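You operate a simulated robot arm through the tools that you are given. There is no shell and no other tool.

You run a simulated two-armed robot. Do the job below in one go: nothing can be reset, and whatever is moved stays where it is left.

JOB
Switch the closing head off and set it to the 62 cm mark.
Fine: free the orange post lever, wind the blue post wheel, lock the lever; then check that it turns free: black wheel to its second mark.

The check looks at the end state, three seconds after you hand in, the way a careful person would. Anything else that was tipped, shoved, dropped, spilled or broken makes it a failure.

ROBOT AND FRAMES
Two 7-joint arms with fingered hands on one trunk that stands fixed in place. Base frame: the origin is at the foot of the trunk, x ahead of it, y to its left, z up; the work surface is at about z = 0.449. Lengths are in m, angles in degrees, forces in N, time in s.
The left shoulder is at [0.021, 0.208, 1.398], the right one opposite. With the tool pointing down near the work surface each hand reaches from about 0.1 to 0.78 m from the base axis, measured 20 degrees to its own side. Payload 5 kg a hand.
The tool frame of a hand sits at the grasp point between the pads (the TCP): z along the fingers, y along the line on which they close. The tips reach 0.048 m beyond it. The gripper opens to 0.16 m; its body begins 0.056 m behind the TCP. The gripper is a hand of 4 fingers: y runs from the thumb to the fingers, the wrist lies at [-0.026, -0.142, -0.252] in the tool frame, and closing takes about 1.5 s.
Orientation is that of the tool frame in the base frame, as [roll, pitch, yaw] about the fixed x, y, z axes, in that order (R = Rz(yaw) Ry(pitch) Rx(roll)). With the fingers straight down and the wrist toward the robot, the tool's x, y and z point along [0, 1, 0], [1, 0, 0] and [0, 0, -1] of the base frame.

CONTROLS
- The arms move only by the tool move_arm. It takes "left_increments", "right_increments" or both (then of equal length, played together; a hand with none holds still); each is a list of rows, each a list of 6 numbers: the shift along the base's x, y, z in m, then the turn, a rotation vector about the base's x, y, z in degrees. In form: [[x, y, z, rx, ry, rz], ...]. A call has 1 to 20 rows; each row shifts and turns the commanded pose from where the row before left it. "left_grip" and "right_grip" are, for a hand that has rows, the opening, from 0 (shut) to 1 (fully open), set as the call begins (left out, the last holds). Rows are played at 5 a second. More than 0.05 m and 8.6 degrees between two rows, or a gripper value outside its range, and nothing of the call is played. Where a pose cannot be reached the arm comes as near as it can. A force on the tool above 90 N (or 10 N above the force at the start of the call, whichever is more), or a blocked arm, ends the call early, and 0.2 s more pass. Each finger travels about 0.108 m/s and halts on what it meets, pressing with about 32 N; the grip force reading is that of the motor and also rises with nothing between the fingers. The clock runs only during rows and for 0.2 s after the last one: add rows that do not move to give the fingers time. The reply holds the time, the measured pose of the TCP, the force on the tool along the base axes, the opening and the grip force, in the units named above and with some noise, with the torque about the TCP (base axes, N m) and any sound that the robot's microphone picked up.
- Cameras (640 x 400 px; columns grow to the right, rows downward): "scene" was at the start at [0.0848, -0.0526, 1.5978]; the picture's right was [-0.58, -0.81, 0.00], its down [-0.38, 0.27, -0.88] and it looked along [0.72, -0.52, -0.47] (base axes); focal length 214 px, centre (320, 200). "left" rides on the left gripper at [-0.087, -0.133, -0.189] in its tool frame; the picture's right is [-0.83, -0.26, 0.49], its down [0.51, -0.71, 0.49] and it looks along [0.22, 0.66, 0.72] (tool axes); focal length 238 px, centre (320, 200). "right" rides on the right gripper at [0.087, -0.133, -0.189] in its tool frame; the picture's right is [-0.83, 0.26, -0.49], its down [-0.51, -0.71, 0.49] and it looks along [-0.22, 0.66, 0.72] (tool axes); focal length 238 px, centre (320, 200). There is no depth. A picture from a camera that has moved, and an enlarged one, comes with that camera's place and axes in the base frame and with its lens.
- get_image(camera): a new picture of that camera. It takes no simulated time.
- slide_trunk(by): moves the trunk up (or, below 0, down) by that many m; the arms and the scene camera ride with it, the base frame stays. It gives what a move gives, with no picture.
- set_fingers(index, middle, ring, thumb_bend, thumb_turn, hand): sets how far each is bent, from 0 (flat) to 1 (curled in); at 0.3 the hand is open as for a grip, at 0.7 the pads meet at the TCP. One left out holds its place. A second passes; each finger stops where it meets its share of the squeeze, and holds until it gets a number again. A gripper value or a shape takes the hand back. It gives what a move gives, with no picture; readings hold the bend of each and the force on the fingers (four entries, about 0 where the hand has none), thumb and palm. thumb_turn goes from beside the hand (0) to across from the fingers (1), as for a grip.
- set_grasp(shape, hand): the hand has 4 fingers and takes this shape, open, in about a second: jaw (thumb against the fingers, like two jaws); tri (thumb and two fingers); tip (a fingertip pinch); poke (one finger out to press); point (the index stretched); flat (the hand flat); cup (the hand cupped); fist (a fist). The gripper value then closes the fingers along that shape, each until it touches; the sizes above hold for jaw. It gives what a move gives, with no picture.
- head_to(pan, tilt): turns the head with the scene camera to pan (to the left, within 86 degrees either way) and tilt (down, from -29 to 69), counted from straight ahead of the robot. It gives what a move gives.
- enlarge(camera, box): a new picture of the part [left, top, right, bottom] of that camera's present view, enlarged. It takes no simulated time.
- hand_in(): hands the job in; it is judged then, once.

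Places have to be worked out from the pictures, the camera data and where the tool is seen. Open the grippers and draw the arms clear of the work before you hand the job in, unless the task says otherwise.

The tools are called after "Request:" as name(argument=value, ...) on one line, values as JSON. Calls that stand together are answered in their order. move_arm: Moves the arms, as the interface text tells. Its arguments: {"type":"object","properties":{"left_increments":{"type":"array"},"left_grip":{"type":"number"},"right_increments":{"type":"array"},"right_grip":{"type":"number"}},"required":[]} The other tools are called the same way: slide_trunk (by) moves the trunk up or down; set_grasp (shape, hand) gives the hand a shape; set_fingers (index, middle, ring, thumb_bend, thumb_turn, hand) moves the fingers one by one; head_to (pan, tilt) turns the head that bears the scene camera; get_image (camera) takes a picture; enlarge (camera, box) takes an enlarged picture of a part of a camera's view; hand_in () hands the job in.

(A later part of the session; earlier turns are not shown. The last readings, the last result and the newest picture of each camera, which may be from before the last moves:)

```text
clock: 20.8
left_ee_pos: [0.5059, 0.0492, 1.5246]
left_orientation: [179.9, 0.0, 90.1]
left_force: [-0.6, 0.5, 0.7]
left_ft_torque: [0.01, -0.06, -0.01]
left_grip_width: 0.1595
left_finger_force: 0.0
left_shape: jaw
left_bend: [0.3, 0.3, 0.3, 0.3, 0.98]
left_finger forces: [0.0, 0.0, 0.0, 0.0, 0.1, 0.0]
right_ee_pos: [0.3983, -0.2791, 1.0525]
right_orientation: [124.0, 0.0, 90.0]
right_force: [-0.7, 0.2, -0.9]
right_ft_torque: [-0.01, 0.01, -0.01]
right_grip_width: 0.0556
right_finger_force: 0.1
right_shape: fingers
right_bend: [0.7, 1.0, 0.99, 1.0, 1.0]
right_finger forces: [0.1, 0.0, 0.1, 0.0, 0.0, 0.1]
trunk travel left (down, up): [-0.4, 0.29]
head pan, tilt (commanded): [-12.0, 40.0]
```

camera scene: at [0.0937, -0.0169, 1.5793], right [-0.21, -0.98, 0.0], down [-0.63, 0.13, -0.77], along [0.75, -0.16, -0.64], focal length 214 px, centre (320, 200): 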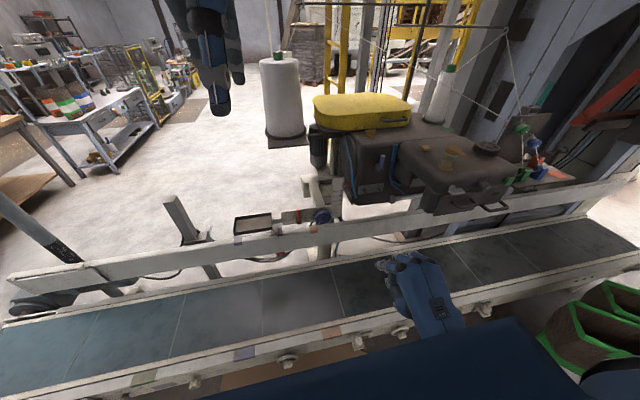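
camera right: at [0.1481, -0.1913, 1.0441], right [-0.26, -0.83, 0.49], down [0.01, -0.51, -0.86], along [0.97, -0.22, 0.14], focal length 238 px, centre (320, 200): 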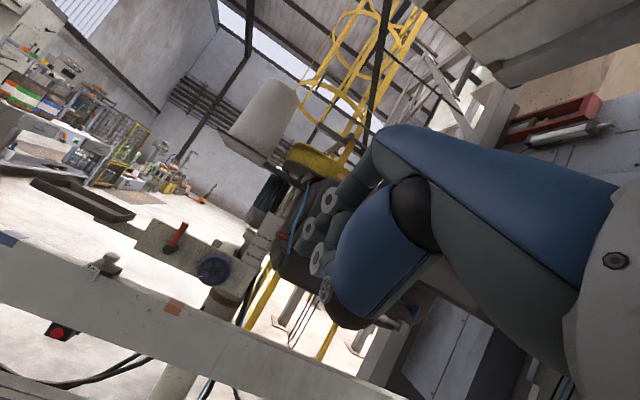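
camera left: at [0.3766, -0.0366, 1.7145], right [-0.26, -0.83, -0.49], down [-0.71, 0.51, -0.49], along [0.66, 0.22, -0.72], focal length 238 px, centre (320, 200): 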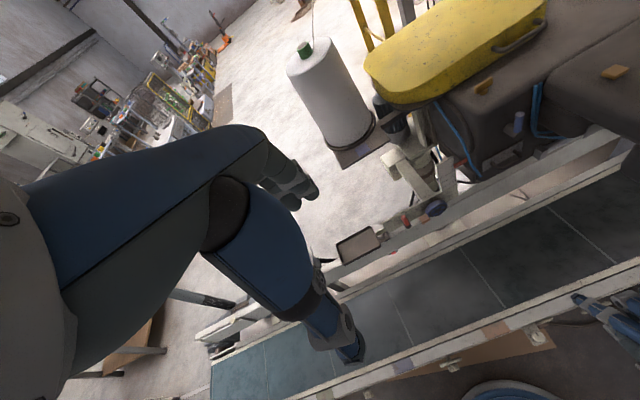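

The command continues from the reached pose. I move the right hand forward over the belt toward a standby point right of the lever.

Request:
move_arm(right_increments=[[0.04, 0.0205, -0.0116, 0, 0, 0], [0.04, 0.0205, -0.0116, 0, 0, 0], [0.04, 0.0205, -0.0116, 0, 0, 0], [0.04, 0.0205, -0.0116, 0, 0, 0], [0.04, 0.0205, -0.0116, 0, 0, 0], [0.04, 0.0205, -0.0116, 0, 0, 0], [0.04, 0.0205, -0.0116, 0, 0, 0], [0.03, 0.0205, -0.0116, 0, 0, 0], [0, 0, 0, 0, 0, 0]])

Request:
enlarge(camera="scene", box=[240, 140, 400, 280])

Request:
enlarge(camera="left", box=[350, 120, 510, 260])

Request:
get_image(camera="right")

```text
clock: 22.8
left_ee_pos: [0.507, 0.0507, 1.5244]
left_orientation: [180.0, 0.1, 90.0]
left_force: [0.4, 0.1, -0.1]
left_ft_torque: [0.01, -0.03, -0.02]
left_grip_width: 0.1597
left_finger_force: 0.0
left_shape: jaw
left_bend: [0.3, 0.3, 0.3, 0.3, 0.98]
left_finger forces: [0.0, 0.0, 0.0, 0.0, 0.1, 0.0]
right_ee_pos: [0.5803, -0.2205, 0.9709]
right_orientation: [124.0, 0.0, 90.0]
right_force: [0.2, 0.1, -0.2]
right_ft_torque: [0.01, 0.0, 0.01]
right_grip_width: 0.0558
right_finger_force: 0.0
right_shape: fingers
right_bend: [0.7, 1.0, 0.99, 1.0, 1.0]
right_finger forces: [0.0, 0.0, 0.1, 0.1, 0.1, 0.0]
right hand out of reach, approached as far as the arm can: row 5, 6, 7, 8
trunk travel left (down, up): [-0.4, 0.29]
head pan, tilt (commanded): [-12.0, 40.0]
```

```text
2.86 times, centred on (320, 210) of scene
camera zoom: at [0.0939, -0.0166, 1.5793], right [-0.21, -0.98, 0.0], down [-0.63, 0.13, -0.77], along [0.75, -0.16, -0.64], focal length 613 px, centre (320, 171)
```

zoom: 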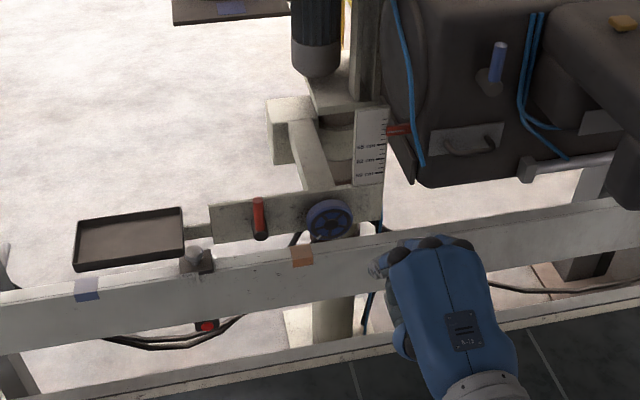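

```text
2.86 times, centred on (430, 190) of left
camera zoom: at [0.3769, -0.0364, 1.7145], right [-0.26, -0.83, -0.49], down [-0.71, 0.51, -0.49], along [0.66, 0.22, -0.72], focal length 681 px, centre (6, 229)
```

zoom: 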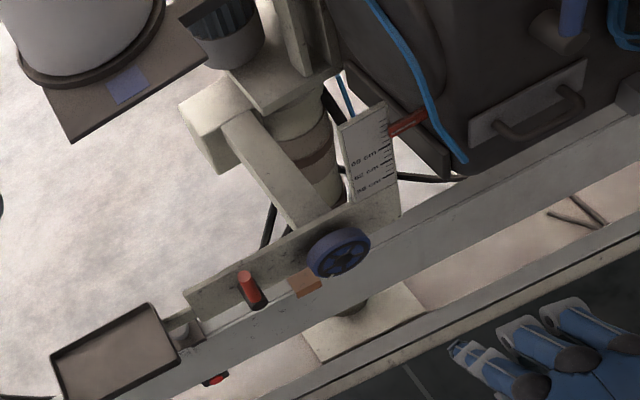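

```text
taken
camera right: at [0.3494, -0.1338, 0.9666], right [-0.26, -0.83, 0.49], down [0.01, -0.51, -0.86], along [0.97, -0.22, 0.14], focal length 238 px, centre (320, 200)
```

right: 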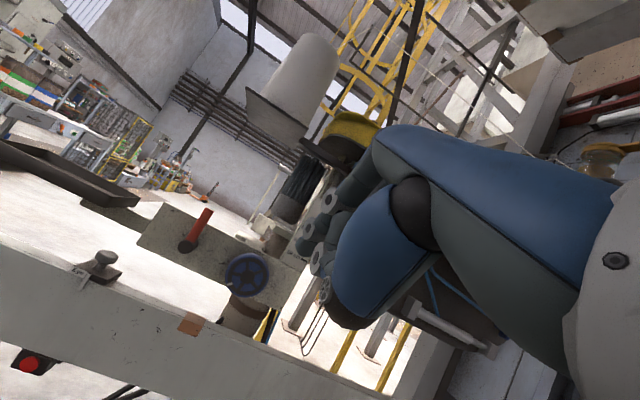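

The forward-pointing pose is at the arm's limit with the trunk this high. I raise and draw back the right hand, then will lower the trunk so that forward reaching gets easier.

Request:
move_arm(right_increments=[[-0.018, -0.004, 0.04, 0, 0, 0], [-0.018, -0.004, 0.04, 0, 0, 0], [-0.018, -0.004, 0.04, 0, 0, 0], [-0.018, -0.004, 0.04, 0, 0, 0], [-0.018, -0.004, 0.04, 0, 0, 0], [-0.018, -0.004, 0.04, 0, 0, 0], [-0.018, -0.004, 0.04, 0, 0, 0], [0, 0, 0, 0, 0, 0]])

```text
clock: 24.6
left_ee_pos: [0.5062, 0.0485, 1.5244]
left_orientation: [-180.0, 0.0, 90.0]
left_force: [1.0, -0.2, -0.5]
left_ft_torque: [-0.01, 0.02, 0.03]
left_grip_width: 0.1596
left_finger_force: 0.1
left_shape: jaw
left_bend: [0.3, 0.3, 0.3, 0.3, 0.98]
left_finger forces: [0.2, 0.0, 0.0, 0.1, 0.1, 0.1]
right_ee_pos: [0.5388, -0.2369, 1.1332]
right_orientation: [123.9, 0.0, 89.9]
right_force: [-0.8, 0.2, 0.2]
right_ft_torque: [0.0, -0.02, 0.01]
right_grip_width: 0.0558
right_finger_force: 0.0
right_shape: fingers
right_bend: [0.7, 1.0, 0.99, 1.0, 1.0]
right_finger forces: [0.1, 0.0, 0.1, 0.0, 0.0, 0.0]
right hand out of reach, approached as far as the arm can: row 4, 5, 6, 7
trunk travel left (down, up): [-0.4, 0.29]
head pan, tilt (commanded): [-12.0, 40.0]
```

This orientation is at its limits here; pointing the fingers more downward should open up the reach. I rotate the right hand back to about 16° tilt in place.

Request:
move_arm(right_increments=[[0, 0, 0, 0, 8, 0], [0, 0, 0, 0, 8, 0], [0, 0, 0, 0, 8, 0], [0, 0, 0, 0, 8, 0], [0, 0, 0, 0, 8, 0], [0, 0, 0, 0, 0, 0]])

Request:
move_arm(right_increments=[[0.04, 0.01, 0, 0, 0, 0], [0.04, 0.02, 0, 0, 0, 0], [0.04, 0.02, 0, 0, 0, 0], [0.04, 0.02, -0.01, 0, 0, 0], [0, 0, 0, 0, 0, 0]])

```text
clock: 26.0
left_ee_pos: [0.5084, 0.0499, 1.524]
left_orientation: [-180.0, 0.0, 90.0]
left_force: [-0.2, 0.9, 0.6]
left_ft_torque: [0.02, 0.01, 0.0]
left_grip_width: 0.1596
left_finger_force: 0.1
left_shape: jaw
left_bend: [0.3, 0.3, 0.3, 0.3, 0.98]
left_finger forces: [0.0, 0.0, 0.0, 0.0, 0.0, 0.0]
right_ee_pos: [0.5056, -0.3162, 1.016]
right_orientation: [163.9, 0.0, 90.0]
right_force: [-0.2, -0.5, 0.3]
right_ft_torque: [-0.01, 0.01, -0.02]
right_grip_width: 0.0557
right_finger_force: 0.1
right_shape: fingers
right_bend: [0.7, 1.0, 0.99, 1.0, 1.0]
right_finger forces: [0.0, 0.0, 0.0, 0.1, 0.0, 0.0]
right hand out of reach, approached as far as the arm can: row 1, 2, 3, 4, 5
trunk travel left (down, up): [-0.4, 0.29]
head pan, tilt (commanded): [-12.0, 40.0]
```

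```text
clock: 27.2
left_ee_pos: [0.5067, 0.0488, 1.5243]
left_orientation: [179.9, 0.0, 89.9]
left_force: [-0.7, 0.9, -0.9]
left_ft_torque: [-0.02, -0.02, -0.03]
left_grip_width: 0.1595
left_finger_force: 0.1
left_shape: jaw
left_bend: [0.3, 0.3, 0.3, 0.3, 0.98]
left_finger forces: [0.0, 0.1, 0.0, 0.1, 0.1, 0.0]
right_ee_pos: [0.5361, -0.3147, 0.9545]
right_orientation: [163.9, -0.1, 90.1]
right_force: [-0.2, 0.4, 0.3]
right_ft_torque: [-0.04, 0.01, 0.01]
right_grip_width: 0.0557
right_finger_force: 0.1
right_shape: fingers
right_bend: [0.7, 1.0, 0.99, 1.0, 1.0]
right_finger forces: [0.1, 0.1, 0.1, 0.0, 0.1, 0.0]
right hand out of reach, approached as far as the arm can: row 1, 2, 3, 4
trunk travel left (down, up): [-0.4, 0.29]
head pan, tilt (commanded): [-12.0, 40.0]
```

The arm strays, likely a joint at its stop. I look at how the right arm is folded.

Request:
head_to(pan=-40, tilt=45)

Request:
get_image(camera="scene")

Request:
get_image(camera="left")

Request:
get_image(camera="right")

```text
clock: 28.1
left_ee_pos: [0.5075, 0.0499, 1.5247]
left_orientation: [-179.9, 0.0, 90.0]
left_force: [0.1, -0.6, -0.4]
left_ft_torque: [0.0, 0.01, -0.01]
left_grip_width: 0.1599
left_finger_force: 0.0
left_shape: jaw
left_bend: [0.3, 0.3, 0.3, 0.3, 0.98]
left_finger forces: [0.0, 0.0, 0.1, 0.0, 0.0, 0.0]
right_ee_pos: [0.536, -0.3167, 0.9546]
right_orientation: [163.9, -0.1, 90.1]
right_force: [0.5, 0.3, -0.1]
right_ft_torque: [-0.03, -0.02, -0.02]
right_grip_width: 0.0557
right_finger_force: 0.0
right_shape: fingers
right_bend: [0.7, 1.0, 0.99, 1.0, 1.0]
right_finger forces: [0.0, 0.0, 0.1, 0.0, 0.0, 0.0]
trunk travel left (down, up): [-0.4, 0.29]
head pan, tilt (commanded): [-40.0, 45.0]
```

```text
taken
camera scene: at [0.073, -0.0513, 1.5721], right [-0.64, -0.77, 0.0], down [-0.54, 0.45, -0.71], along [0.54, -0.45, -0.71], focal length 214 px, centre (320, 200)
```

scene: 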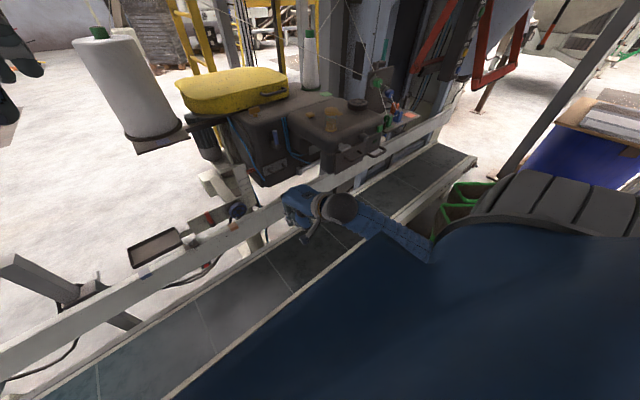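

```text
taken
camera left: at [0.3767, -0.0366, 1.7145], right [-0.26, -0.83, -0.49], down [-0.71, 0.51, -0.49], along [0.66, 0.22, -0.72], focal length 238 px, centre (320, 200)
```

left: 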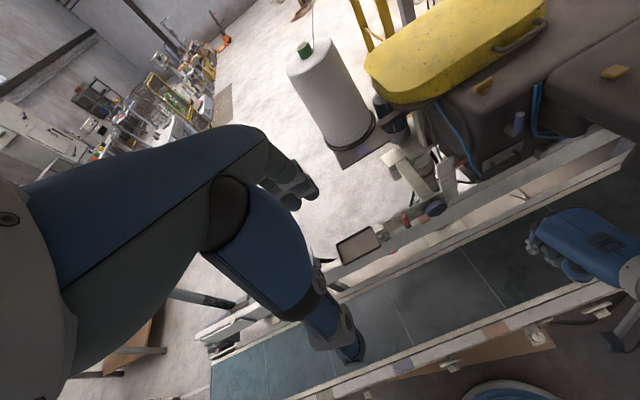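

```text
taken
camera right: at [0.3561, -0.2299, 1.0997], right [0.11, -0.83, 0.54], down [-0.55, -0.51, -0.67], along [0.83, -0.22, -0.51], focal length 238 px, centre (320, 200)
```

right: 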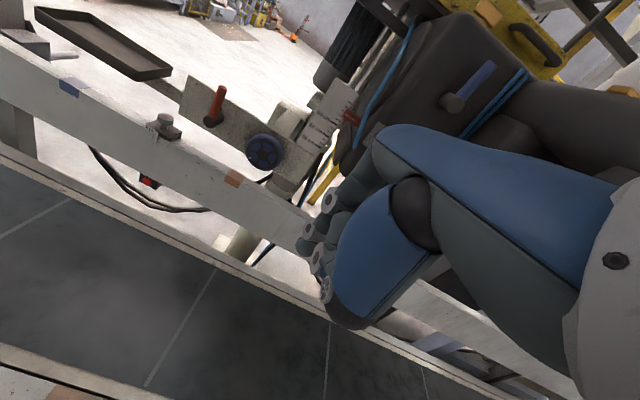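

The forearm comes in from the right, so the wrist is bent to its limit. I yaw the hand leftward (+z) to relieve it.

Request:
move_arm(right_increments=[[0, 0, 0, 0, 0, 8], [0, 0, 0, 0, 0, 8], [0, 0, 0, 0, 0, 8], [0, 0, 0, 0, 0, 8], [0, 0, 0, 0, 0, 0]])

Request:
move_arm(right_increments=[[0.03, 0.03, 0.01, 0, 0, 0], [0.03, 0.03, 0.01, 0, 0, 0], [0.03, 0.03, 0.01, 0, 0, 0], [0, 0, 0, 0, 0, 0]])

```text
clock: 29.3
left_ee_pos: [0.5064, 0.0506, 1.5246]
left_orientation: [-180.0, 0.2, 89.9]
left_force: [-0.2, 0.8, -0.6]
left_ft_torque: [-0.07, 0.02, -0.01]
left_grip_width: 0.1596
left_finger_force: 0.0
left_shape: jaw
left_bend: [0.3, 0.3, 0.3, 0.3, 0.98]
left_finger forces: [0.0, 0.1, 0.1, 0.0, 0.0, 0.0]
right_ee_pos: [0.5235, -0.3191, 0.9562]
right_orientation: [164.0, 0.0, 121.9]
right_force: [-0.2, 0.5, 0.3]
right_ft_torque: [-0.07, 0.01, -0.04]
right_grip_width: 0.0558
right_finger_force: 0.0
right_shape: fingers
right_bend: [0.7, 1.0, 0.99, 1.0, 1.0]
right_finger forces: [0.0, 0.0, 0.0, 0.0, 0.0, 0.0]
right hand out of reach, approached as far as the arm can: row 4
trunk travel left (down, up): [-0.4, 0.29]
head pan, tilt (commanded): [-40.0, 45.0]
```

```text
clock: 30.3
left_ee_pos: [0.5076, 0.0501, 1.5237]
left_orientation: [-179.9, 0.0, 90.0]
left_force: [0.5, -0.9, 0.0]
left_ft_torque: [0.02, 0.02, -0.01]
left_grip_width: 0.1597
left_finger_force: 0.1
left_shape: jaw
left_bend: [0.3, 0.3, 0.3, 0.3, 0.98]
left_finger forces: [0.0, 0.0, 0.1, 0.0, 0.0, 0.0]
right_ee_pos: [0.4996, -0.2629, 0.9612]
right_orientation: [164.0, 0.0, 122.0]
right_force: [-1.0, -0.3, 0.8]
right_ft_torque: [-0.03, 0.02, -0.01]
right_grip_width: 0.0557
right_finger_force: 0.0
right_shape: fingers
right_bend: [0.7, 1.0, 0.99, 1.0, 1.0]
right_finger forces: [0.0, 0.0, 0.0, 0.0, 0.1, 0.1]
right hand out of reach, approached as far as the arm can: row 1, 2, 3
trunk travel left (down, up): [-0.4, 0.29]
head pan, tilt (commanded): [-40.0, 45.0]
```

The right arm stays awkward across the body, so I'll use the left arm for the post. I park the right hand back to its own side first.

Request:
move_arm(right_increments=[[-0.03, -0.03, 0.02, 0, 0, -8], [-0.03, -0.03, 0.02, 0, 0, -8], [-0.03, -0.035, 0.02, 0, 0, -8], [-0.03, -0.035, 0.02, 0, 0, -8], [0, -0.045, 0.02, 0, 0, 0], [0, -0.045, 0.02, 0, 0, 0], [0, -0.045, 0.02, 0, 0, 0], [0, 0, 0, 0, 0, 0]])

Request:
get_image(camera="scene")

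```text
refused: row 3 steps farther than a row can; nothing moved
```

```text
taken
camera scene: at [0.0731, -0.0512, 1.5721], right [-0.64, -0.77, 0.0], down [-0.54, 0.45, -0.71], along [0.54, -0.45, -0.71], focal length 214 px, centre (320, 200)
```

scene: 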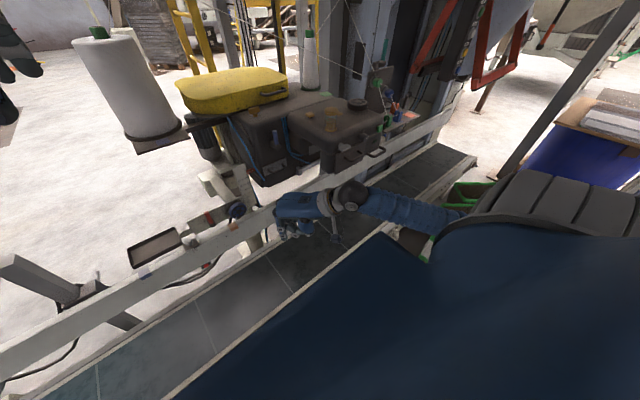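

One row was too long; I resend with shorter steps.

Request:
move_arm(right_increments=[[-0.03, -0.03, 0.02, 0, 0, -8], [-0.03, -0.03, 0.02, 0, 0, -8], [-0.03, -0.03, 0.02, 0, 0, -8], [-0.03, -0.03, 0.02, 0, 0, -8], [0, -0.044, 0.02, 0, 0, 0], [0, -0.044, 0.02, 0, 0, 0], [0, -0.044, 0.02, 0, 0, 0], [0, 0, 0, 0, 0, 0]])

Request:
get_image(camera="scene")

```text
clock: 31.7
left_ee_pos: [0.5048, 0.0508, 1.5252]
left_orientation: [179.9, 0.0, 90.1]
left_force: [-1.4, 0.1, 1.2]
left_ft_torque: [0.0, -0.16, 0.0]
left_grip_width: 0.1597
left_finger_force: 0.0
left_shape: jaw
left_bend: [0.3, 0.3, 0.3, 0.3, 0.98]
left_finger forces: [0.0, 0.0, 0.1, 0.0, 0.0, 0.0]
right_ee_pos: [0.4759, -0.4704, 1.0724]
right_orientation: [157.3, -1.8, 91.9]
right_force: [-2.7, 6.7, 0.1]
right_ft_torque: [-0.67, -0.25, 0.06]
right_grip_width: 0.056
right_finger_force: 3.8
right_shape: fingers
right_bend: [0.7, 1.0, 0.99, 1.0, 1.0]
right_finger forces: [0.0, 6.6, 0.0, 0.0, 0.1, 0.1]
right hand out of reach, approached as far as the arm can: row 2, 3, 4
trunk travel left (down, up): [-0.4, 0.29]
head pan, tilt (commanded): [-40.0, 45.0]
stopped in row 6 (right hand): the force on the tool passed its limit at 146 N (the readings are from after the stop); the commanded pose is now the measured one
```

```text
taken
camera scene: at [0.0707, -0.0499, 1.5724], right [-0.64, -0.77, 0.0], down [-0.54, 0.45, -0.71], along [0.54, -0.45, -0.71], focal length 214 px, centre (320, 200)
```

scene: 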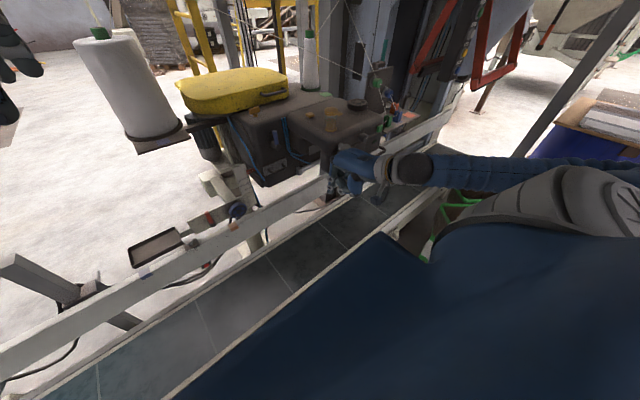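

The right hand strayed and its middle finger bumped the head's lower casing. I look closely before any further motion.

Request:
enlarge(camera="scene", box=[300, 90, 440, 220])

Request:
get_image(camera="right")

Request:
get_image(camera="left")

```text
3.08 times, centred on (370, 155) of scene
camera zoom: at [0.0707, -0.0499, 1.5724], right [-0.64, -0.77, 0.0], down [-0.54, 0.45, -0.71], along [0.54, -0.45, -0.71], focal length 660 px, centre (166, 338)
```

zoom: 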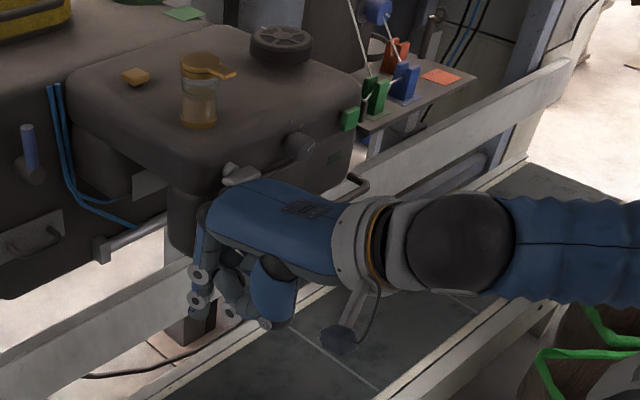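

```text
taken
camera right: at [0.2779, -0.3932, 1.1985], right [0.08, -0.85, 0.52], down [-0.45, -0.5, -0.74], along [0.89, -0.18, -0.42], focal length 238 px, centre (320, 200)
```

right: 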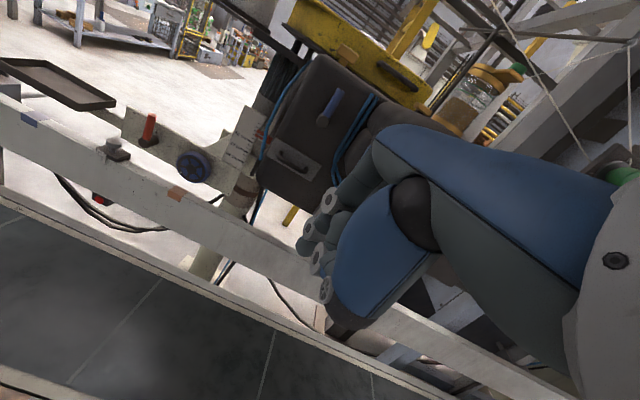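

```text
taken
camera left: at [0.3741, -0.0352, 1.7153], right [-0.26, -0.83, -0.49], down [-0.71, 0.51, -0.49], along [0.66, 0.22, -0.72], focal length 238 px, centre (320, 200)
```

left: 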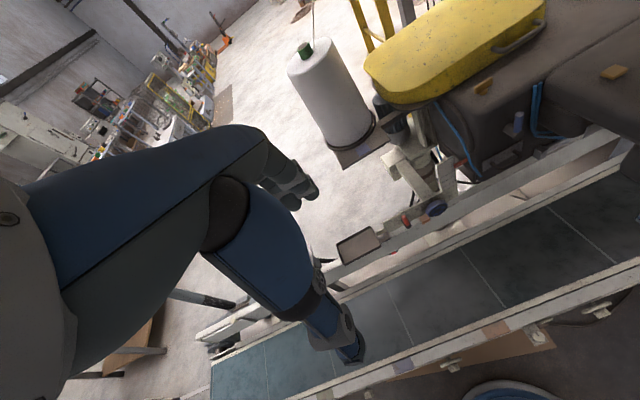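

The middle finger only leans on the head's lower casing. I ease off to the left, and tilt the hand forward again, which lets it draw back.

Request:
move_arm(right_increments=[[0, 0.02, 0, 0, 0, 0], [0, 0.03, 0, 0, 0, 0], [-0.005, 0.02, 0, 0, -8, 0], [-0.01, 0.01, 0, 0, -8, 0], [-0.02, 0.01, 0, 0, -8, 0], [-0.02, 0, 0, 0, -8, 0], [0, 0, 0, 0, 0, 0]])

Request:
get_image(camera="scene")

```text
clock: 33.3
left_ee_pos: [0.5091, 0.0501, 1.5235]
left_orientation: [-179.9, 0.0, 90.1]
left_force: [-0.6, 0.3, -0.1]
left_ft_torque: [-0.03, 0.06, 0.01]
left_grip_width: 0.1597
left_finger_force: 0.1
left_shape: jaw
left_bend: [0.3, 0.3, 0.3, 0.3, 0.98]
left_finger forces: [0.0, 0.0, 0.2, 0.0, 0.1, 0.0]
right_ee_pos: [0.4383, -0.394, 1.0587]
right_orientation: [125.5, -0.7, 92.3]
right_force: [1.0, 0.7, -0.3]
right_ft_torque: [-0.01, 0.01, 0.01]
right_grip_width: 0.0557
right_finger_force: 0.1
right_shape: fingers
right_bend: [0.7, 1.0, 0.99, 1.0, 1.0]
right_finger forces: [0.0, 0.0, 0.0, 0.0, 0.0, 0.0]
right hand out of reach, approached as far as the arm can: row 2, 3
trunk travel left (down, up): [-0.4, 0.29]
head pan, tilt (commanded): [-40.0, 45.0]
```

```text
taken
camera scene: at [0.0741, -0.051, 1.572], right [-0.64, -0.77, 0.0], down [-0.54, 0.45, -0.71], along [0.54, -0.45, -0.71], focal length 214 px, centre (320, 200)
```

scene: 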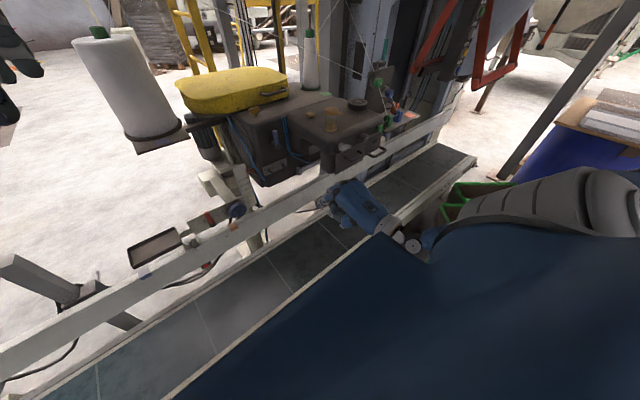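

The hand is clear of the head. I draw it back to x ≈ 0.36 and then move it right, in front of the head, to a parking place.

Request:
move_arm(right_increments=[[-0.035, 0, 0.01, 0, 0, 0], [-0.035, 0, 0.01, 0, 0, 0], [-0.01, -0.03, 0.015, 0, 0, 0], [0, -0.04, 0.015, 0, 0, 0], [0, -0.045, 0.015, 0, 0, 0], [0, -0.045, 0.015, 0, 0, 0], [0, -0.045, 0.015, 0, 0, 0], [0, 0, 0, 0, 0, 0]])

Request:
enlarge(camera="scene", box=[230, 80, 430, 220])

Request:
get_image(camera="right")

```text
clock: 35.1
left_ee_pos: [0.5072, 0.0494, 1.5237]
left_orientation: [-179.9, 0.0, 89.9]
left_force: [0.6, 0.0, 0.4]
left_ft_torque: [-0.03, -0.04, 0.01]
left_grip_width: 0.1598
left_finger_force: 0.0
left_shape: jaw
left_bend: [0.3, 0.3, 0.3, 0.3, 0.98]
left_finger forces: [0.0, 0.1, 0.0, 0.1, 0.0, 0.0]
right_ee_pos: [0.3585, -0.6001, 1.1482]
right_orientation: [125.5, -0.7, 92.3]
right_force: [0.5, 0.3, 0.2]
right_ft_torque: [-0.01, 0.02, -0.06]
right_grip_width: 0.0558
right_finger_force: 0.0
right_shape: fingers
right_bend: [0.7, 1.0, 0.99, 1.0, 1.0]
right_finger forces: [0.0, 0.0, 0.0, 0.0, 0.0, 0.0]
right hand out of reach, approached as far as the arm can: row 2
trunk travel left (down, up): [-0.4, 0.29]
head pan, tilt (commanded): [-40.0, 45.0]
```

```text
2.86 times, centred on (330, 150) of scene
camera zoom: at [0.0728, -0.0511, 1.572], right [-0.64, -0.77, 0.0], down [-0.54, 0.45, -0.71], along [0.54, -0.45, -0.71], focal length 613 px, centre (291, 343)
```

zoom: 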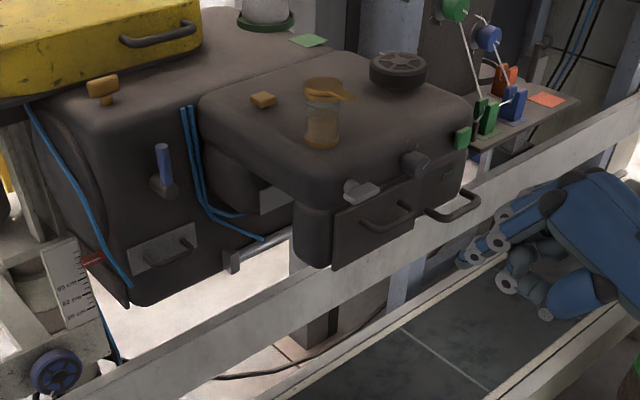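

```text
taken
camera right: at [0.1238, -0.5231, 1.1518], right [-0.21, -0.85, 0.48], down [0.01, -0.5, -0.87], along [0.98, -0.18, 0.11], focal length 238 px, centre (320, 200)
```

right: 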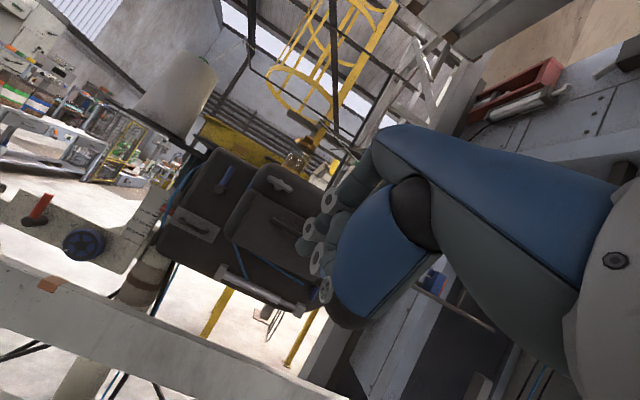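

The paddle, jar and knob look untouched. Now I give the left hand the poke shape with the middle finger curled.

Request:
set_grasp(shape="poke", hand="left")

Request:
set_fingers(hand="left", middle=1.0)

Request:
move_arm(left_increments=[[0.0193, -0.0125, -0.0387, 0, -2.5, 0], [0.0193, -0.0125, -0.0387, 0, -2.5, 0], [0.0193, -0.0125, -0.0387, 0, -2.5, 0], [0.0193, -0.0125, -0.0387, 0, -2.5, 0], [0.0193, -0.0125, -0.0387, 0, -2.5, 0], [0.0193, -0.0125, -0.0387, 0, -2.5, 0], [0, 0, 0, 0, 0, 0]])

Request:
head_to(pan=-12, tilt=40)

Request:
get_image(camera="scene")

Request:
get_image(camera="left")

```text
clock: 36.0
left_ee_pos: [0.5082, 0.0494, 1.5234]
left_orientation: [180.0, 0.0, 90.0]
left_force: [0.6, -0.4, -0.2]
left_ft_torque: [0.03, 0.02, 0.0]
left_grip_width: 0.0
left_finger_force: 0.0
left_shape: poke
left_bend: [0.7, 0.7, 0.99, 1.0, 1.0]
left_finger forces: [0.0, 0.1, 0.0, 0.0, 0.0, 0.1]
right_ee_pos: [0.3576, -0.6011, 1.1485]
right_orientation: [125.5, -0.7, 92.2]
right_force: [0.0, 0.6, -0.9]
right_ft_torque: [-0.01, -0.01, -0.03]
right_grip_width: 0.0556
right_finger_force: 0.0
right_shape: fingers
right_bend: [0.7, 1.0, 0.99, 1.0, 1.0]
right_finger forces: [0.1, 0.0, 0.0, 0.0, 0.1, 0.1]
trunk travel left (down, up): [-0.4, 0.29]
head pan, tilt (commanded): [-40.0, 45.0]
```

```text
clock: 37.0
left_ee_pos: [0.5066, 0.0486, 1.5242]
left_orientation: [-179.9, 0.0, 89.9]
left_force: [0.5, -0.6, -0.2]
left_ft_torque: [0.01, 0.0, -0.01]
left_grip_width: 0.0556
left_finger_force: 0.1
left_shape: fingers
left_bend: [0.7, 0.83, 0.99, 1.0, 1.0]
left_finger forces: [0.0, 0.0, 0.1, 0.1, 0.0, 0.0]
right_ee_pos: [0.3579, -0.6003, 1.1489]
right_orientation: [125.5, -0.7, 92.2]
right_force: [-0.9, -0.7, 0.2]
right_ft_torque: [-0.02, -0.03, 0.0]
right_grip_width: 0.0558
right_finger_force: 0.1
right_shape: fingers
right_bend: [0.7, 1.0, 0.99, 1.0, 1.0]
right_finger forces: [0.1, 0.0, 0.1, 0.0, 0.0, 0.0]
trunk travel left (down, up): [-0.4, 0.29]
head pan, tilt (commanded): [-40.0, 45.0]
```

```text
clock: 38.6
left_ee_pos: [0.6217, -0.0246, 1.2917]
left_orientation: [164.9, 0.0, 90.0]
left_force: [-0.2, 0.2, 0.1]
left_ft_torque: [-0.09, -0.05, -0.07]
left_grip_width: 0.0558
left_finger_force: 0.0
left_shape: fingers
left_bend: [0.7, 1.0, 0.99, 1.0, 1.0]
left_finger forces: [0.0, 0.0, 0.0, 0.1, 0.1, 0.0]
right_ee_pos: [0.3563, -0.5991, 1.1496]
right_orientation: [125.4, -0.7, 92.4]
right_force: [0.2, 1.0, 1.4]
right_ft_torque: [-0.04, 0.0, -0.07]
right_grip_width: 0.0556
right_finger_force: 0.1
right_shape: fingers
right_bend: [0.7, 1.0, 0.99, 1.0, 1.0]
right_finger forces: [0.0, 0.0, 0.1, 0.0, 0.0, 0.0]
trunk travel left (down, up): [-0.4, 0.29]
head pan, tilt (commanded): [-40.0, 45.0]
```

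```text
clock: 39.5
left_ee_pos: [0.6224, -0.0257, 1.2919]
left_orientation: [165.0, 0.1, 89.9]
left_force: [-0.8, -0.7, 0.2]
left_ft_torque: [-0.01, -0.04, 0.01]
left_grip_width: 0.0559
left_finger_force: 0.0
left_shape: fingers
left_bend: [0.7, 1.0, 0.99, 1.0, 1.0]
left_finger forces: [0.1, 0.1, 0.1, 0.0, 0.0, 0.0]
right_ee_pos: [0.3571, -0.6013, 1.1495]
right_orientation: [125.6, -0.6, 92.2]
right_force: [0.4, 0.1, -0.1]
right_ft_torque: [-0.02, 0.01, 0.0]
right_grip_width: 0.0558
right_finger_force: 0.0
right_shape: fingers
right_bend: [0.7, 1.0, 0.99, 1.0, 1.0]
right_finger forces: [0.1, 0.0, 0.0, 0.0, 0.0, 0.0]
trunk travel left (down, up): [-0.4, 0.29]
head pan, tilt (commanded): [-12.0, 40.0]
```

```text
taken
camera scene: at [0.0935, -0.0169, 1.5793], right [-0.21, -0.98, 0.0], down [-0.63, 0.13, -0.77], along [0.75, -0.16, -0.64], focal length 214 px, centre (320, 200)
```

scene: 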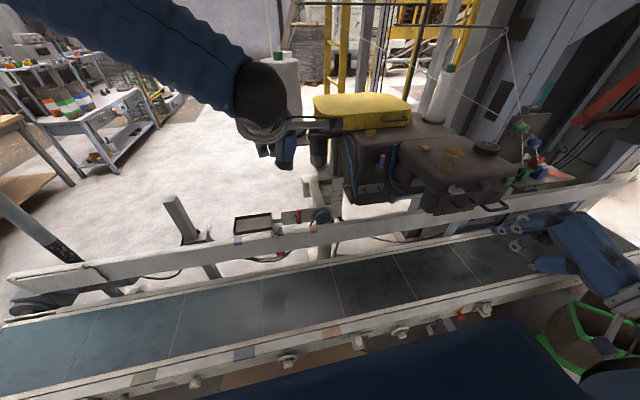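

```text
taken
camera left: at [0.4473, -0.1121, 1.4405], right [-0.12, -0.83, -0.54], down [-0.56, 0.51, -0.66], along [0.82, 0.22, -0.53], focal length 238 px, centre (320, 200)
```

left: 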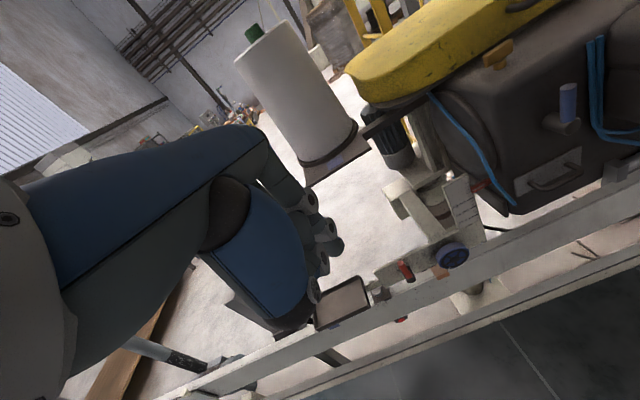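

The left arm follows well. I continue down toward the standby point above and in front of the lever.

Request:
move_arm(left_increments=[[0.0193, -0.0145, -0.0367, 0, -2.5, 0], [0.0193, -0.0145, -0.0367, 0, -2.5, 0], [0.0193, -0.0145, -0.0367, 0, -2.5, 0], [0.0193, -0.0145, -0.0367, 0, -2.5, 0], [0.0193, -0.0145, -0.0367, 0, -2.5, 0], [0.0193, -0.0125, -0.0367, 0, -2.5, 0], [0, 0, 0, 0, 0, 0]])

Request:
enlarge(camera="scene", box=[220, 110, 380, 260])

Request:
get_image(camera="left")

Request:
enlarge(camera="right", box=[0, 100, 220, 300])

```text
clock: 41.1
left_ee_pos: [0.7383, -0.1098, 1.0724]
left_orientation: [149.9, 0.0, 90.0]
left_force: [-0.9, 0.8, 1.2]
left_ft_torque: [0.0, -0.04, -0.05]
left_grip_width: 0.0558
left_finger_force: 0.0
left_shape: fingers
left_bend: [0.7, 1.0, 0.99, 1.0, 1.0]
left_finger forces: [0.1, 0.0, 0.1, 0.1, 0.0, 0.0]
right_ee_pos: [0.3568, -0.5999, 1.1495]
right_orientation: [125.4, -0.7, 92.3]
right_force: [-2.0, 1.5, 0.4]
right_ft_torque: [-0.03, 0.05, -0.06]
right_grip_width: 0.0556
right_finger_force: 0.1
right_shape: fingers
right_bend: [0.7, 1.0, 0.99, 1.0, 1.0]
right_finger forces: [0.0, 0.0, 0.0, 0.0, 0.1, 0.0]
trunk travel left (down, up): [-0.4, 0.29]
head pan, tilt (commanded): [-12.0, 40.0]
```

```text
2.67 times, centred on (300, 185) of scene
camera zoom: at [0.0925, -0.0161, 1.5795], right [-0.21, -0.98, 0.0], down [-0.63, 0.13, -0.77], along [0.75, -0.16, -0.64], focal length 572 px, centre (373, 240)
```

zoom: 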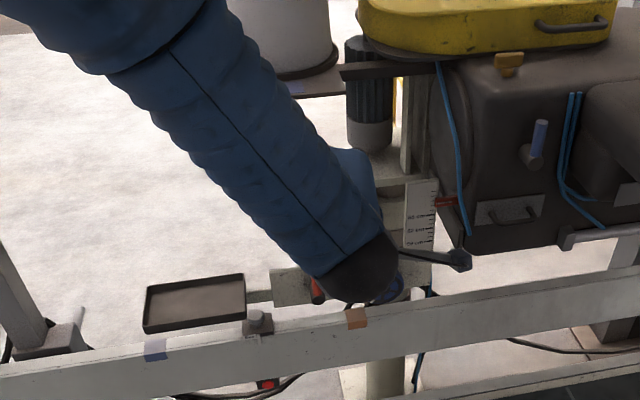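

```text
taken
camera left: at [0.5309, -0.1967, 1.1701], right [0.02, -0.83, -0.55], down [-0.37, 0.51, -0.78], along [0.93, 0.22, -0.3], focal length 238 px, centre (320, 200)
```

left: 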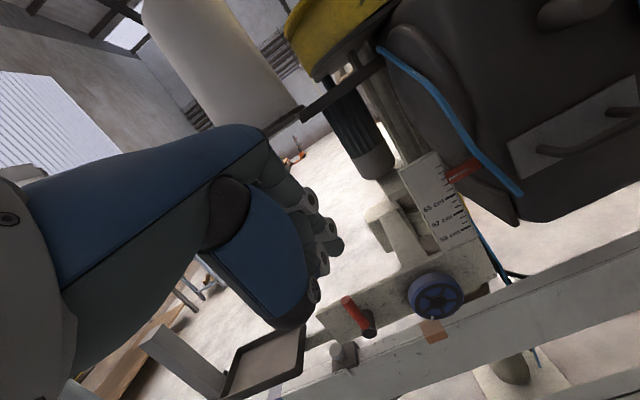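

```text
2.00 times, centred on (110, 200) of right
camera zoom: at [0.1229, -0.5224, 1.1519], right [-0.21, -0.85, 0.48], down [0.01, -0.5, -0.87], along [0.98, -0.18, 0.11], focal length 477 px, centre (740, 200)
```

zoom: 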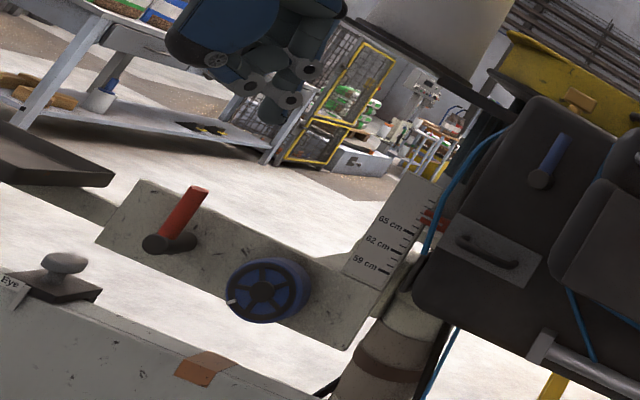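

The right camera gives a fine side view of the lever and the left fingertips. I zoom in to locate the index tip precisely.

Request:
enlarge(camera="right", box=[50, 90, 130, 160])

Request:
enlarge(camera="left", box=[250, 170, 420, 350])

```text
5.71 times, centred on (90, 125) of right
camera zoom: at [0.1229, -0.5224, 1.1519], right [-0.21, -0.85, 0.48], down [0.01, -0.5, -0.87], along [0.98, -0.18, 0.11], focal length 1362 px, centre (1634, 629)
```

zoom: 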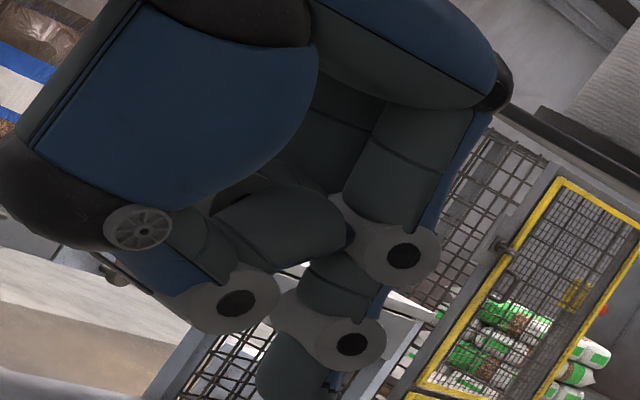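

```text
2.22 times, centred on (335, 260) of left
camera zoom: at [0.5309, -0.1967, 1.1701], right [0.02, -0.83, -0.55], down [-0.37, 0.51, -0.78], along [0.93, 0.22, -0.3], focal length 530 px, centre (287, 67)
```

zoom: 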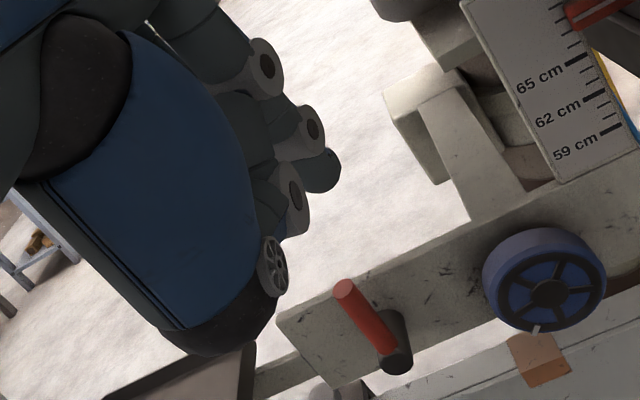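

The index tip end lies at TCP + 0.048 along the tool axis and 0.013 toward the right. I lower to a point just right of and before the handle, still above the wheel.

Request:
move_arm(left_increments=[[0.014, 0.001, -0.037, 0, 0, 0], [0.014, 0, -0.037, 0, 0, 0], [0.014, 0, -0.037, 0, 0, 0], [0, 0, 0, 0, 0, 0]])

Request:
enlarge(camera="right", box=[20, 110, 140, 240])

Request:
enlarge(camera="left", box=[250, 170, 450, 350])

```text
clock: 42.1
left_ee_pos: [0.7798, -0.1107, 0.9607]
left_orientation: [150.0, 0.1, 89.8]
left_force: [-1.2, -0.5, 1.0]
left_ft_torque: [0.02, -0.09, -0.03]
left_grip_width: 0.0558
left_finger_force: 0.0
left_shape: fingers
left_bend: [0.7, 1.0, 0.99, 1.0, 1.0]
left_finger forces: [0.0, 0.0, 0.0, 0.1, 0.0, 0.1]
right_ee_pos: [0.3575, -0.6016, 1.1491]
right_orientation: [125.5, -0.7, 92.1]
right_force: [-0.2, 0.2, 0.4]
right_ft_torque: [-0.01, -0.03, -0.01]
right_grip_width: 0.0556
right_finger_force: 0.0
right_shape: fingers
right_bend: [0.7, 1.0, 0.99, 1.0, 1.0]
right_finger forces: [0.0, 0.1, 0.1, 0.1, 0.0, 0.0]
trunk travel left (down, up): [-0.4, 0.29]
head pan, tilt (commanded): [-12.0, 40.0]
```

```text
3.08 times, centred on (80, 175) of right
camera zoom: at [0.1231, -0.523, 1.1516], right [-0.21, -0.85, 0.48], down [0.01, -0.5, -0.87], along [0.98, -0.18, 0.11], focal length 733 px, centre (1058, 277)
```

zoom: 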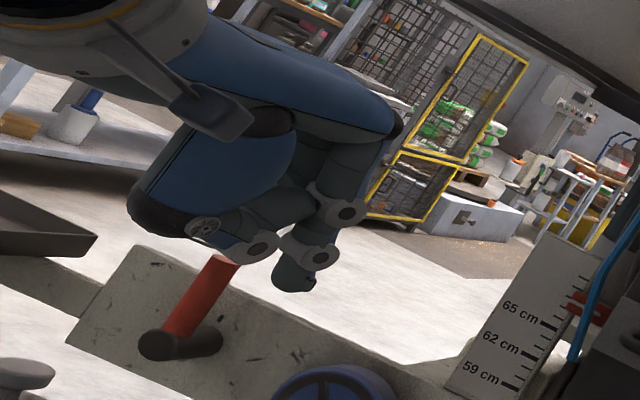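

```text
2.22 times, centred on (350, 260) of left
camera zoom: at [0.573, -0.1969, 1.0592], right [0.02, -0.83, -0.55], down [-0.37, 0.51, -0.78], along [0.93, 0.22, -0.3], focal length 530 px, centre (253, 67)
```

zoom: 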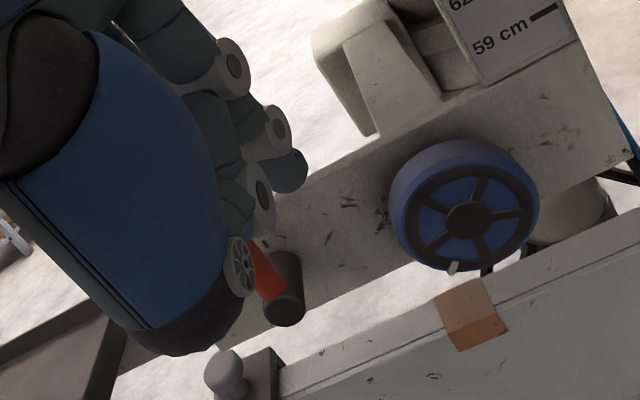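

Tip is right of the handle as planned. I go forward and down beside the handle, then creep left to touch it.

Request:
move_arm(left_increments=[[0.0155, 0, -0.013, 0, 0, 0], [0.0155, 0, -0.013, 0, 0, 0], [0, 0.008, 0, 0, 0, 0], [0, 0.006, 0, 0, 0, 0], [0, 0, 0, 0, 0, 0]])

Request:
enlarge(camera="right", box=[20, 130, 140, 240])

Request:
enlarge(camera="left", box=[250, 170, 450, 350])

```text
clock: 43.3
left_ee_pos: [0.8113, -0.0971, 0.9341]
left_orientation: [150.0, 0.0, 89.9]
left_force: [0.9, 0.9, 0.3]
left_ft_torque: [0.01, 0.01, 0.02]
left_grip_width: 0.0558
left_finger_force: 0.2
left_shape: fingers
left_bend: [0.7, 1.0, 0.99, 1.0, 1.0]
left_finger forces: [0.0, 0.0, 0.0, 0.1, 0.0, 0.0]
right_ee_pos: [0.3593, -0.6017, 1.1496]
right_orientation: [125.6, -0.6, 92.2]
right_force: [-0.1, 0.5, 0.1]
right_ft_torque: [0.01, 0.01, -0.01]
right_grip_width: 0.0557
right_finger_force: 0.0
right_shape: fingers
right_bend: [0.7, 1.0, 0.99, 1.0, 1.0]
right_finger forces: [0.0, 0.0, 0.0, 0.1, 0.0, 0.1]
trunk travel left (down, up): [-0.4, 0.29]
head pan, tilt (commanded): [-12.0, 40.0]
```

```text
3.64 times, centred on (80, 185) of right
camera zoom: at [0.1239, -0.5232, 1.1514], right [-0.21, -0.85, 0.48], down [0.01, -0.5, -0.87], along [0.98, -0.18, 0.11], focal length 867 px, centre (1193, 254)
```

zoom: 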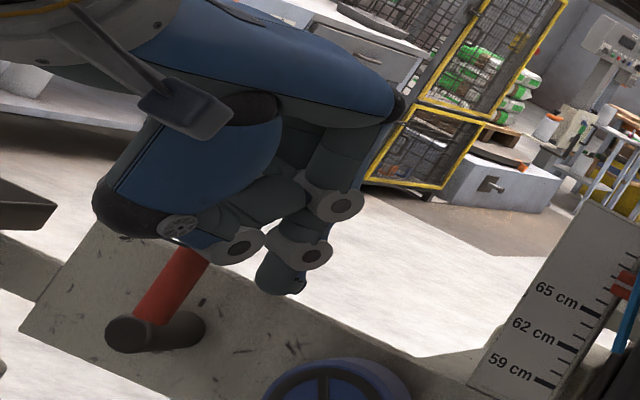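

```text
2.22 times, centred on (350, 260) of left
camera zoom: at [0.6045, -0.1828, 1.0329], right [0.02, -0.83, -0.55], down [-0.37, 0.51, -0.78], along [0.93, 0.22, -0.3], focal length 530 px, centre (253, 67)
```

zoom: 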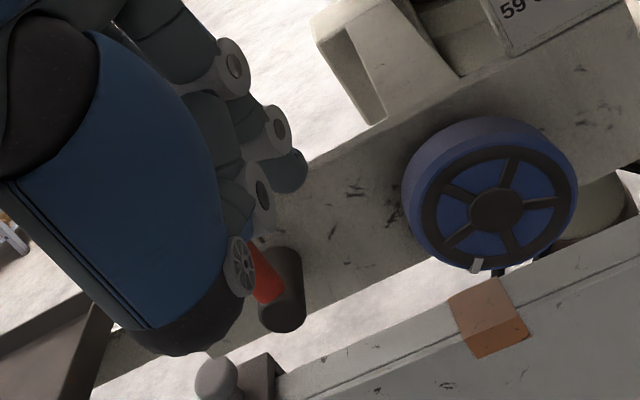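

A gap of about 2.5 cm remains to the handle. I lower slightly and creep left until contact.

Request:
move_arm(left_increments=[[0, 0.012, -0.008, 0, 0, 0], [0, 0.008, 0, 0, 0, 0], [0, 0.004, 0, 0, 0, 0], [0, 0.004, 0, 0, 0, 0]])

Request:
enlarge(camera="right", box=[20, 130, 140, 240])

```text
clock: 44.3
left_ee_pos: [0.8119, -0.068, 0.9273]
left_orientation: [150.1, 0.0, 90.1]
left_force: [-0.1, -0.9, 1.4]
left_ft_torque: [0.0, 0.0, -0.01]
left_grip_width: 0.0556
left_finger_force: 0.5
left_shape: fingers
left_bend: [0.7, 1.0, 0.99, 1.0, 1.0]
left_finger forces: [1.1, 0.0, 0.1, 0.0, 0.0, 0.0]
right_ee_pos: [0.3586, -0.6, 1.149]
right_orientation: [125.5, -0.7, 92.2]
right_force: [0.5, 0.4, 0.5]
right_ft_torque: [-0.05, 0.02, -0.01]
right_grip_width: 0.0556
right_finger_force: 0.1
right_shape: fingers
right_bend: [0.7, 1.0, 0.99, 1.0, 1.0]
right_finger forces: [0.0, 0.0, 0.0, 0.1, 0.1, 0.0]
trunk travel left (down, up): [-0.4, 0.29]
head pan, tilt (commanded): [-12.0, 40.0]
```

```text
3.64 times, centred on (80, 185) of right
camera zoom: at [0.1238, -0.523, 1.1514], right [-0.21, -0.85, 0.48], down [0.01, -0.5, -0.87], along [0.98, -0.18, 0.11], focal length 867 px, centre (1193, 254)
```

zoom: 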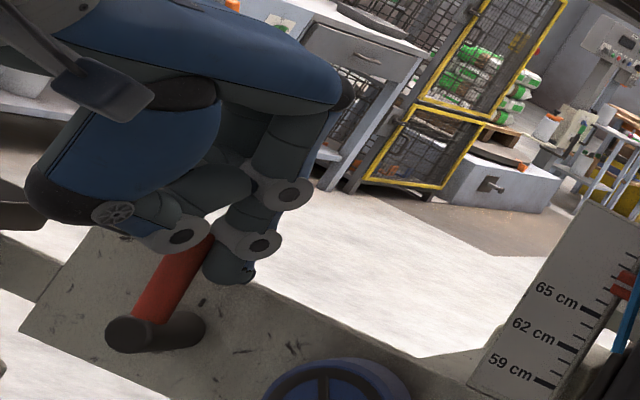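

Contact with the handle (about 1 N). I push it left in small steps and watch whether it yields.

Request:
move_arm(left_increments=[[0, 0.004, 0, 0, 0, 0], [0, 0.004, 0, 0, 0, 0], [0, 0.004, 0, 0, 0, 0]])

Request:
enlarge(camera="right", box=[20, 130, 140, 240])

```text
clock: 45.1
left_ee_pos: [0.8113, -0.0559, 0.9249]
left_orientation: [150.0, -0.2, 90.0]
left_force: [0.8, -0.9, 0.1]
left_ft_torque: [-0.07, 0.0, 0.01]
left_grip_width: 0.0558
left_finger_force: 0.8
left_shape: fingers
left_bend: [0.7, 1.0, 0.99, 1.0, 1.0]
left_finger forces: [1.1, 0.0, 0.1, 0.1, 0.0, 0.0]
right_ee_pos: [0.3592, -0.6019, 1.1479]
right_orientation: [125.5, -0.7, 92.2]
right_force: [-0.1, 0.6, 0.1]
right_ft_torque: [-0.05, 0.02, -0.01]
right_grip_width: 0.0558
right_finger_force: 0.1
right_shape: fingers
right_bend: [0.7, 1.0, 0.99, 1.0, 1.0]
right_finger forces: [0.1, 0.1, 0.1, 0.0, 0.0, 0.1]
trunk travel left (down, up): [-0.4, 0.29]
head pan, tilt (commanded): [-12.0, 40.0]
```

```text
3.64 times, centred on (80, 185) of right
camera zoom: at [0.124, -0.5231, 1.1514], right [-0.21, -0.85, 0.48], down [0.01, -0.5, -0.87], along [0.98, -0.18, 0.11], focal length 867 px, centre (1193, 254)
```

zoom: 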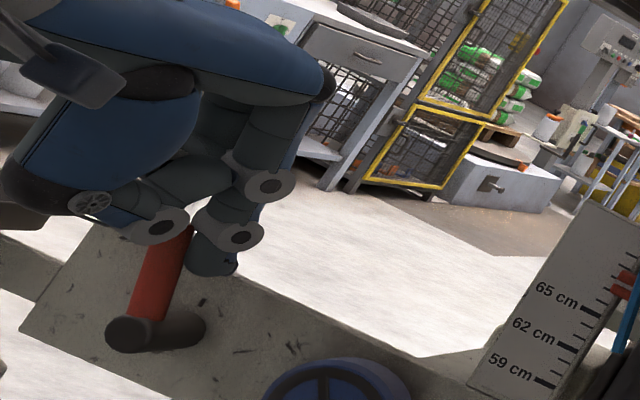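

The lever yields easily to the left. I follow its arc to about 60°.

Request:
move_arm(left_increments=[[0, 0.006, -0.001, 0, 0, 0], [0, 0.006, -0.001, 0, 0, 0], [0, 0.006, -0.0015, 0, 0, 0], [0, 0.006, -0.002, 0, 0, 0], [0, 0.006, -0.003, 0, 0, 0], [0, 0.006, -0.004, 0, 0, 0]])

Request:
enlarge(camera="right", box=[20, 130, 140, 240])

```text
clock: 46.5
left_ee_pos: [0.8128, -0.0191, 0.9143]
left_orientation: [150.0, 0.0, 89.9]
left_force: [0.5, -0.5, 0.1]
left_ft_torque: [-0.07, -0.04, -0.02]
left_grip_width: 0.0562
left_finger_force: 1.6
left_shape: fingers
left_bend: [0.7, 1.0, 0.99, 1.0, 1.0]
left_finger forces: [1.4, 0.0, 0.0, 0.0, 0.1, 0.0]
right_ee_pos: [0.3587, -0.602, 1.1492]
right_orientation: [125.4, -0.7, 92.4]
right_force: [0.7, 0.1, -0.5]
right_ft_torque: [0.0, 0.0, -0.03]
right_grip_width: 0.0556
right_finger_force: 0.1
right_shape: fingers
right_bend: [0.7, 1.0, 0.99, 1.0, 1.0]
right_finger forces: [0.1, 0.0, 0.0, 0.0, 0.0, 0.0]
trunk travel left (down, up): [-0.4, 0.29]
head pan, tilt (commanded): [-12.0, 40.0]
```

```text
3.64 times, centred on (80, 185) of right
camera zoom: at [0.1242, -0.523, 1.1514], right [-0.21, -0.85, 0.48], down [0.01, -0.5, -0.87], along [0.98, -0.18, 0.11], focal length 867 px, centre (1193, 254)
```

zoom: 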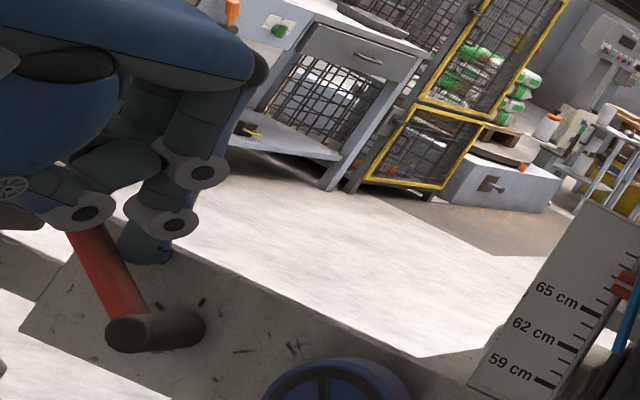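

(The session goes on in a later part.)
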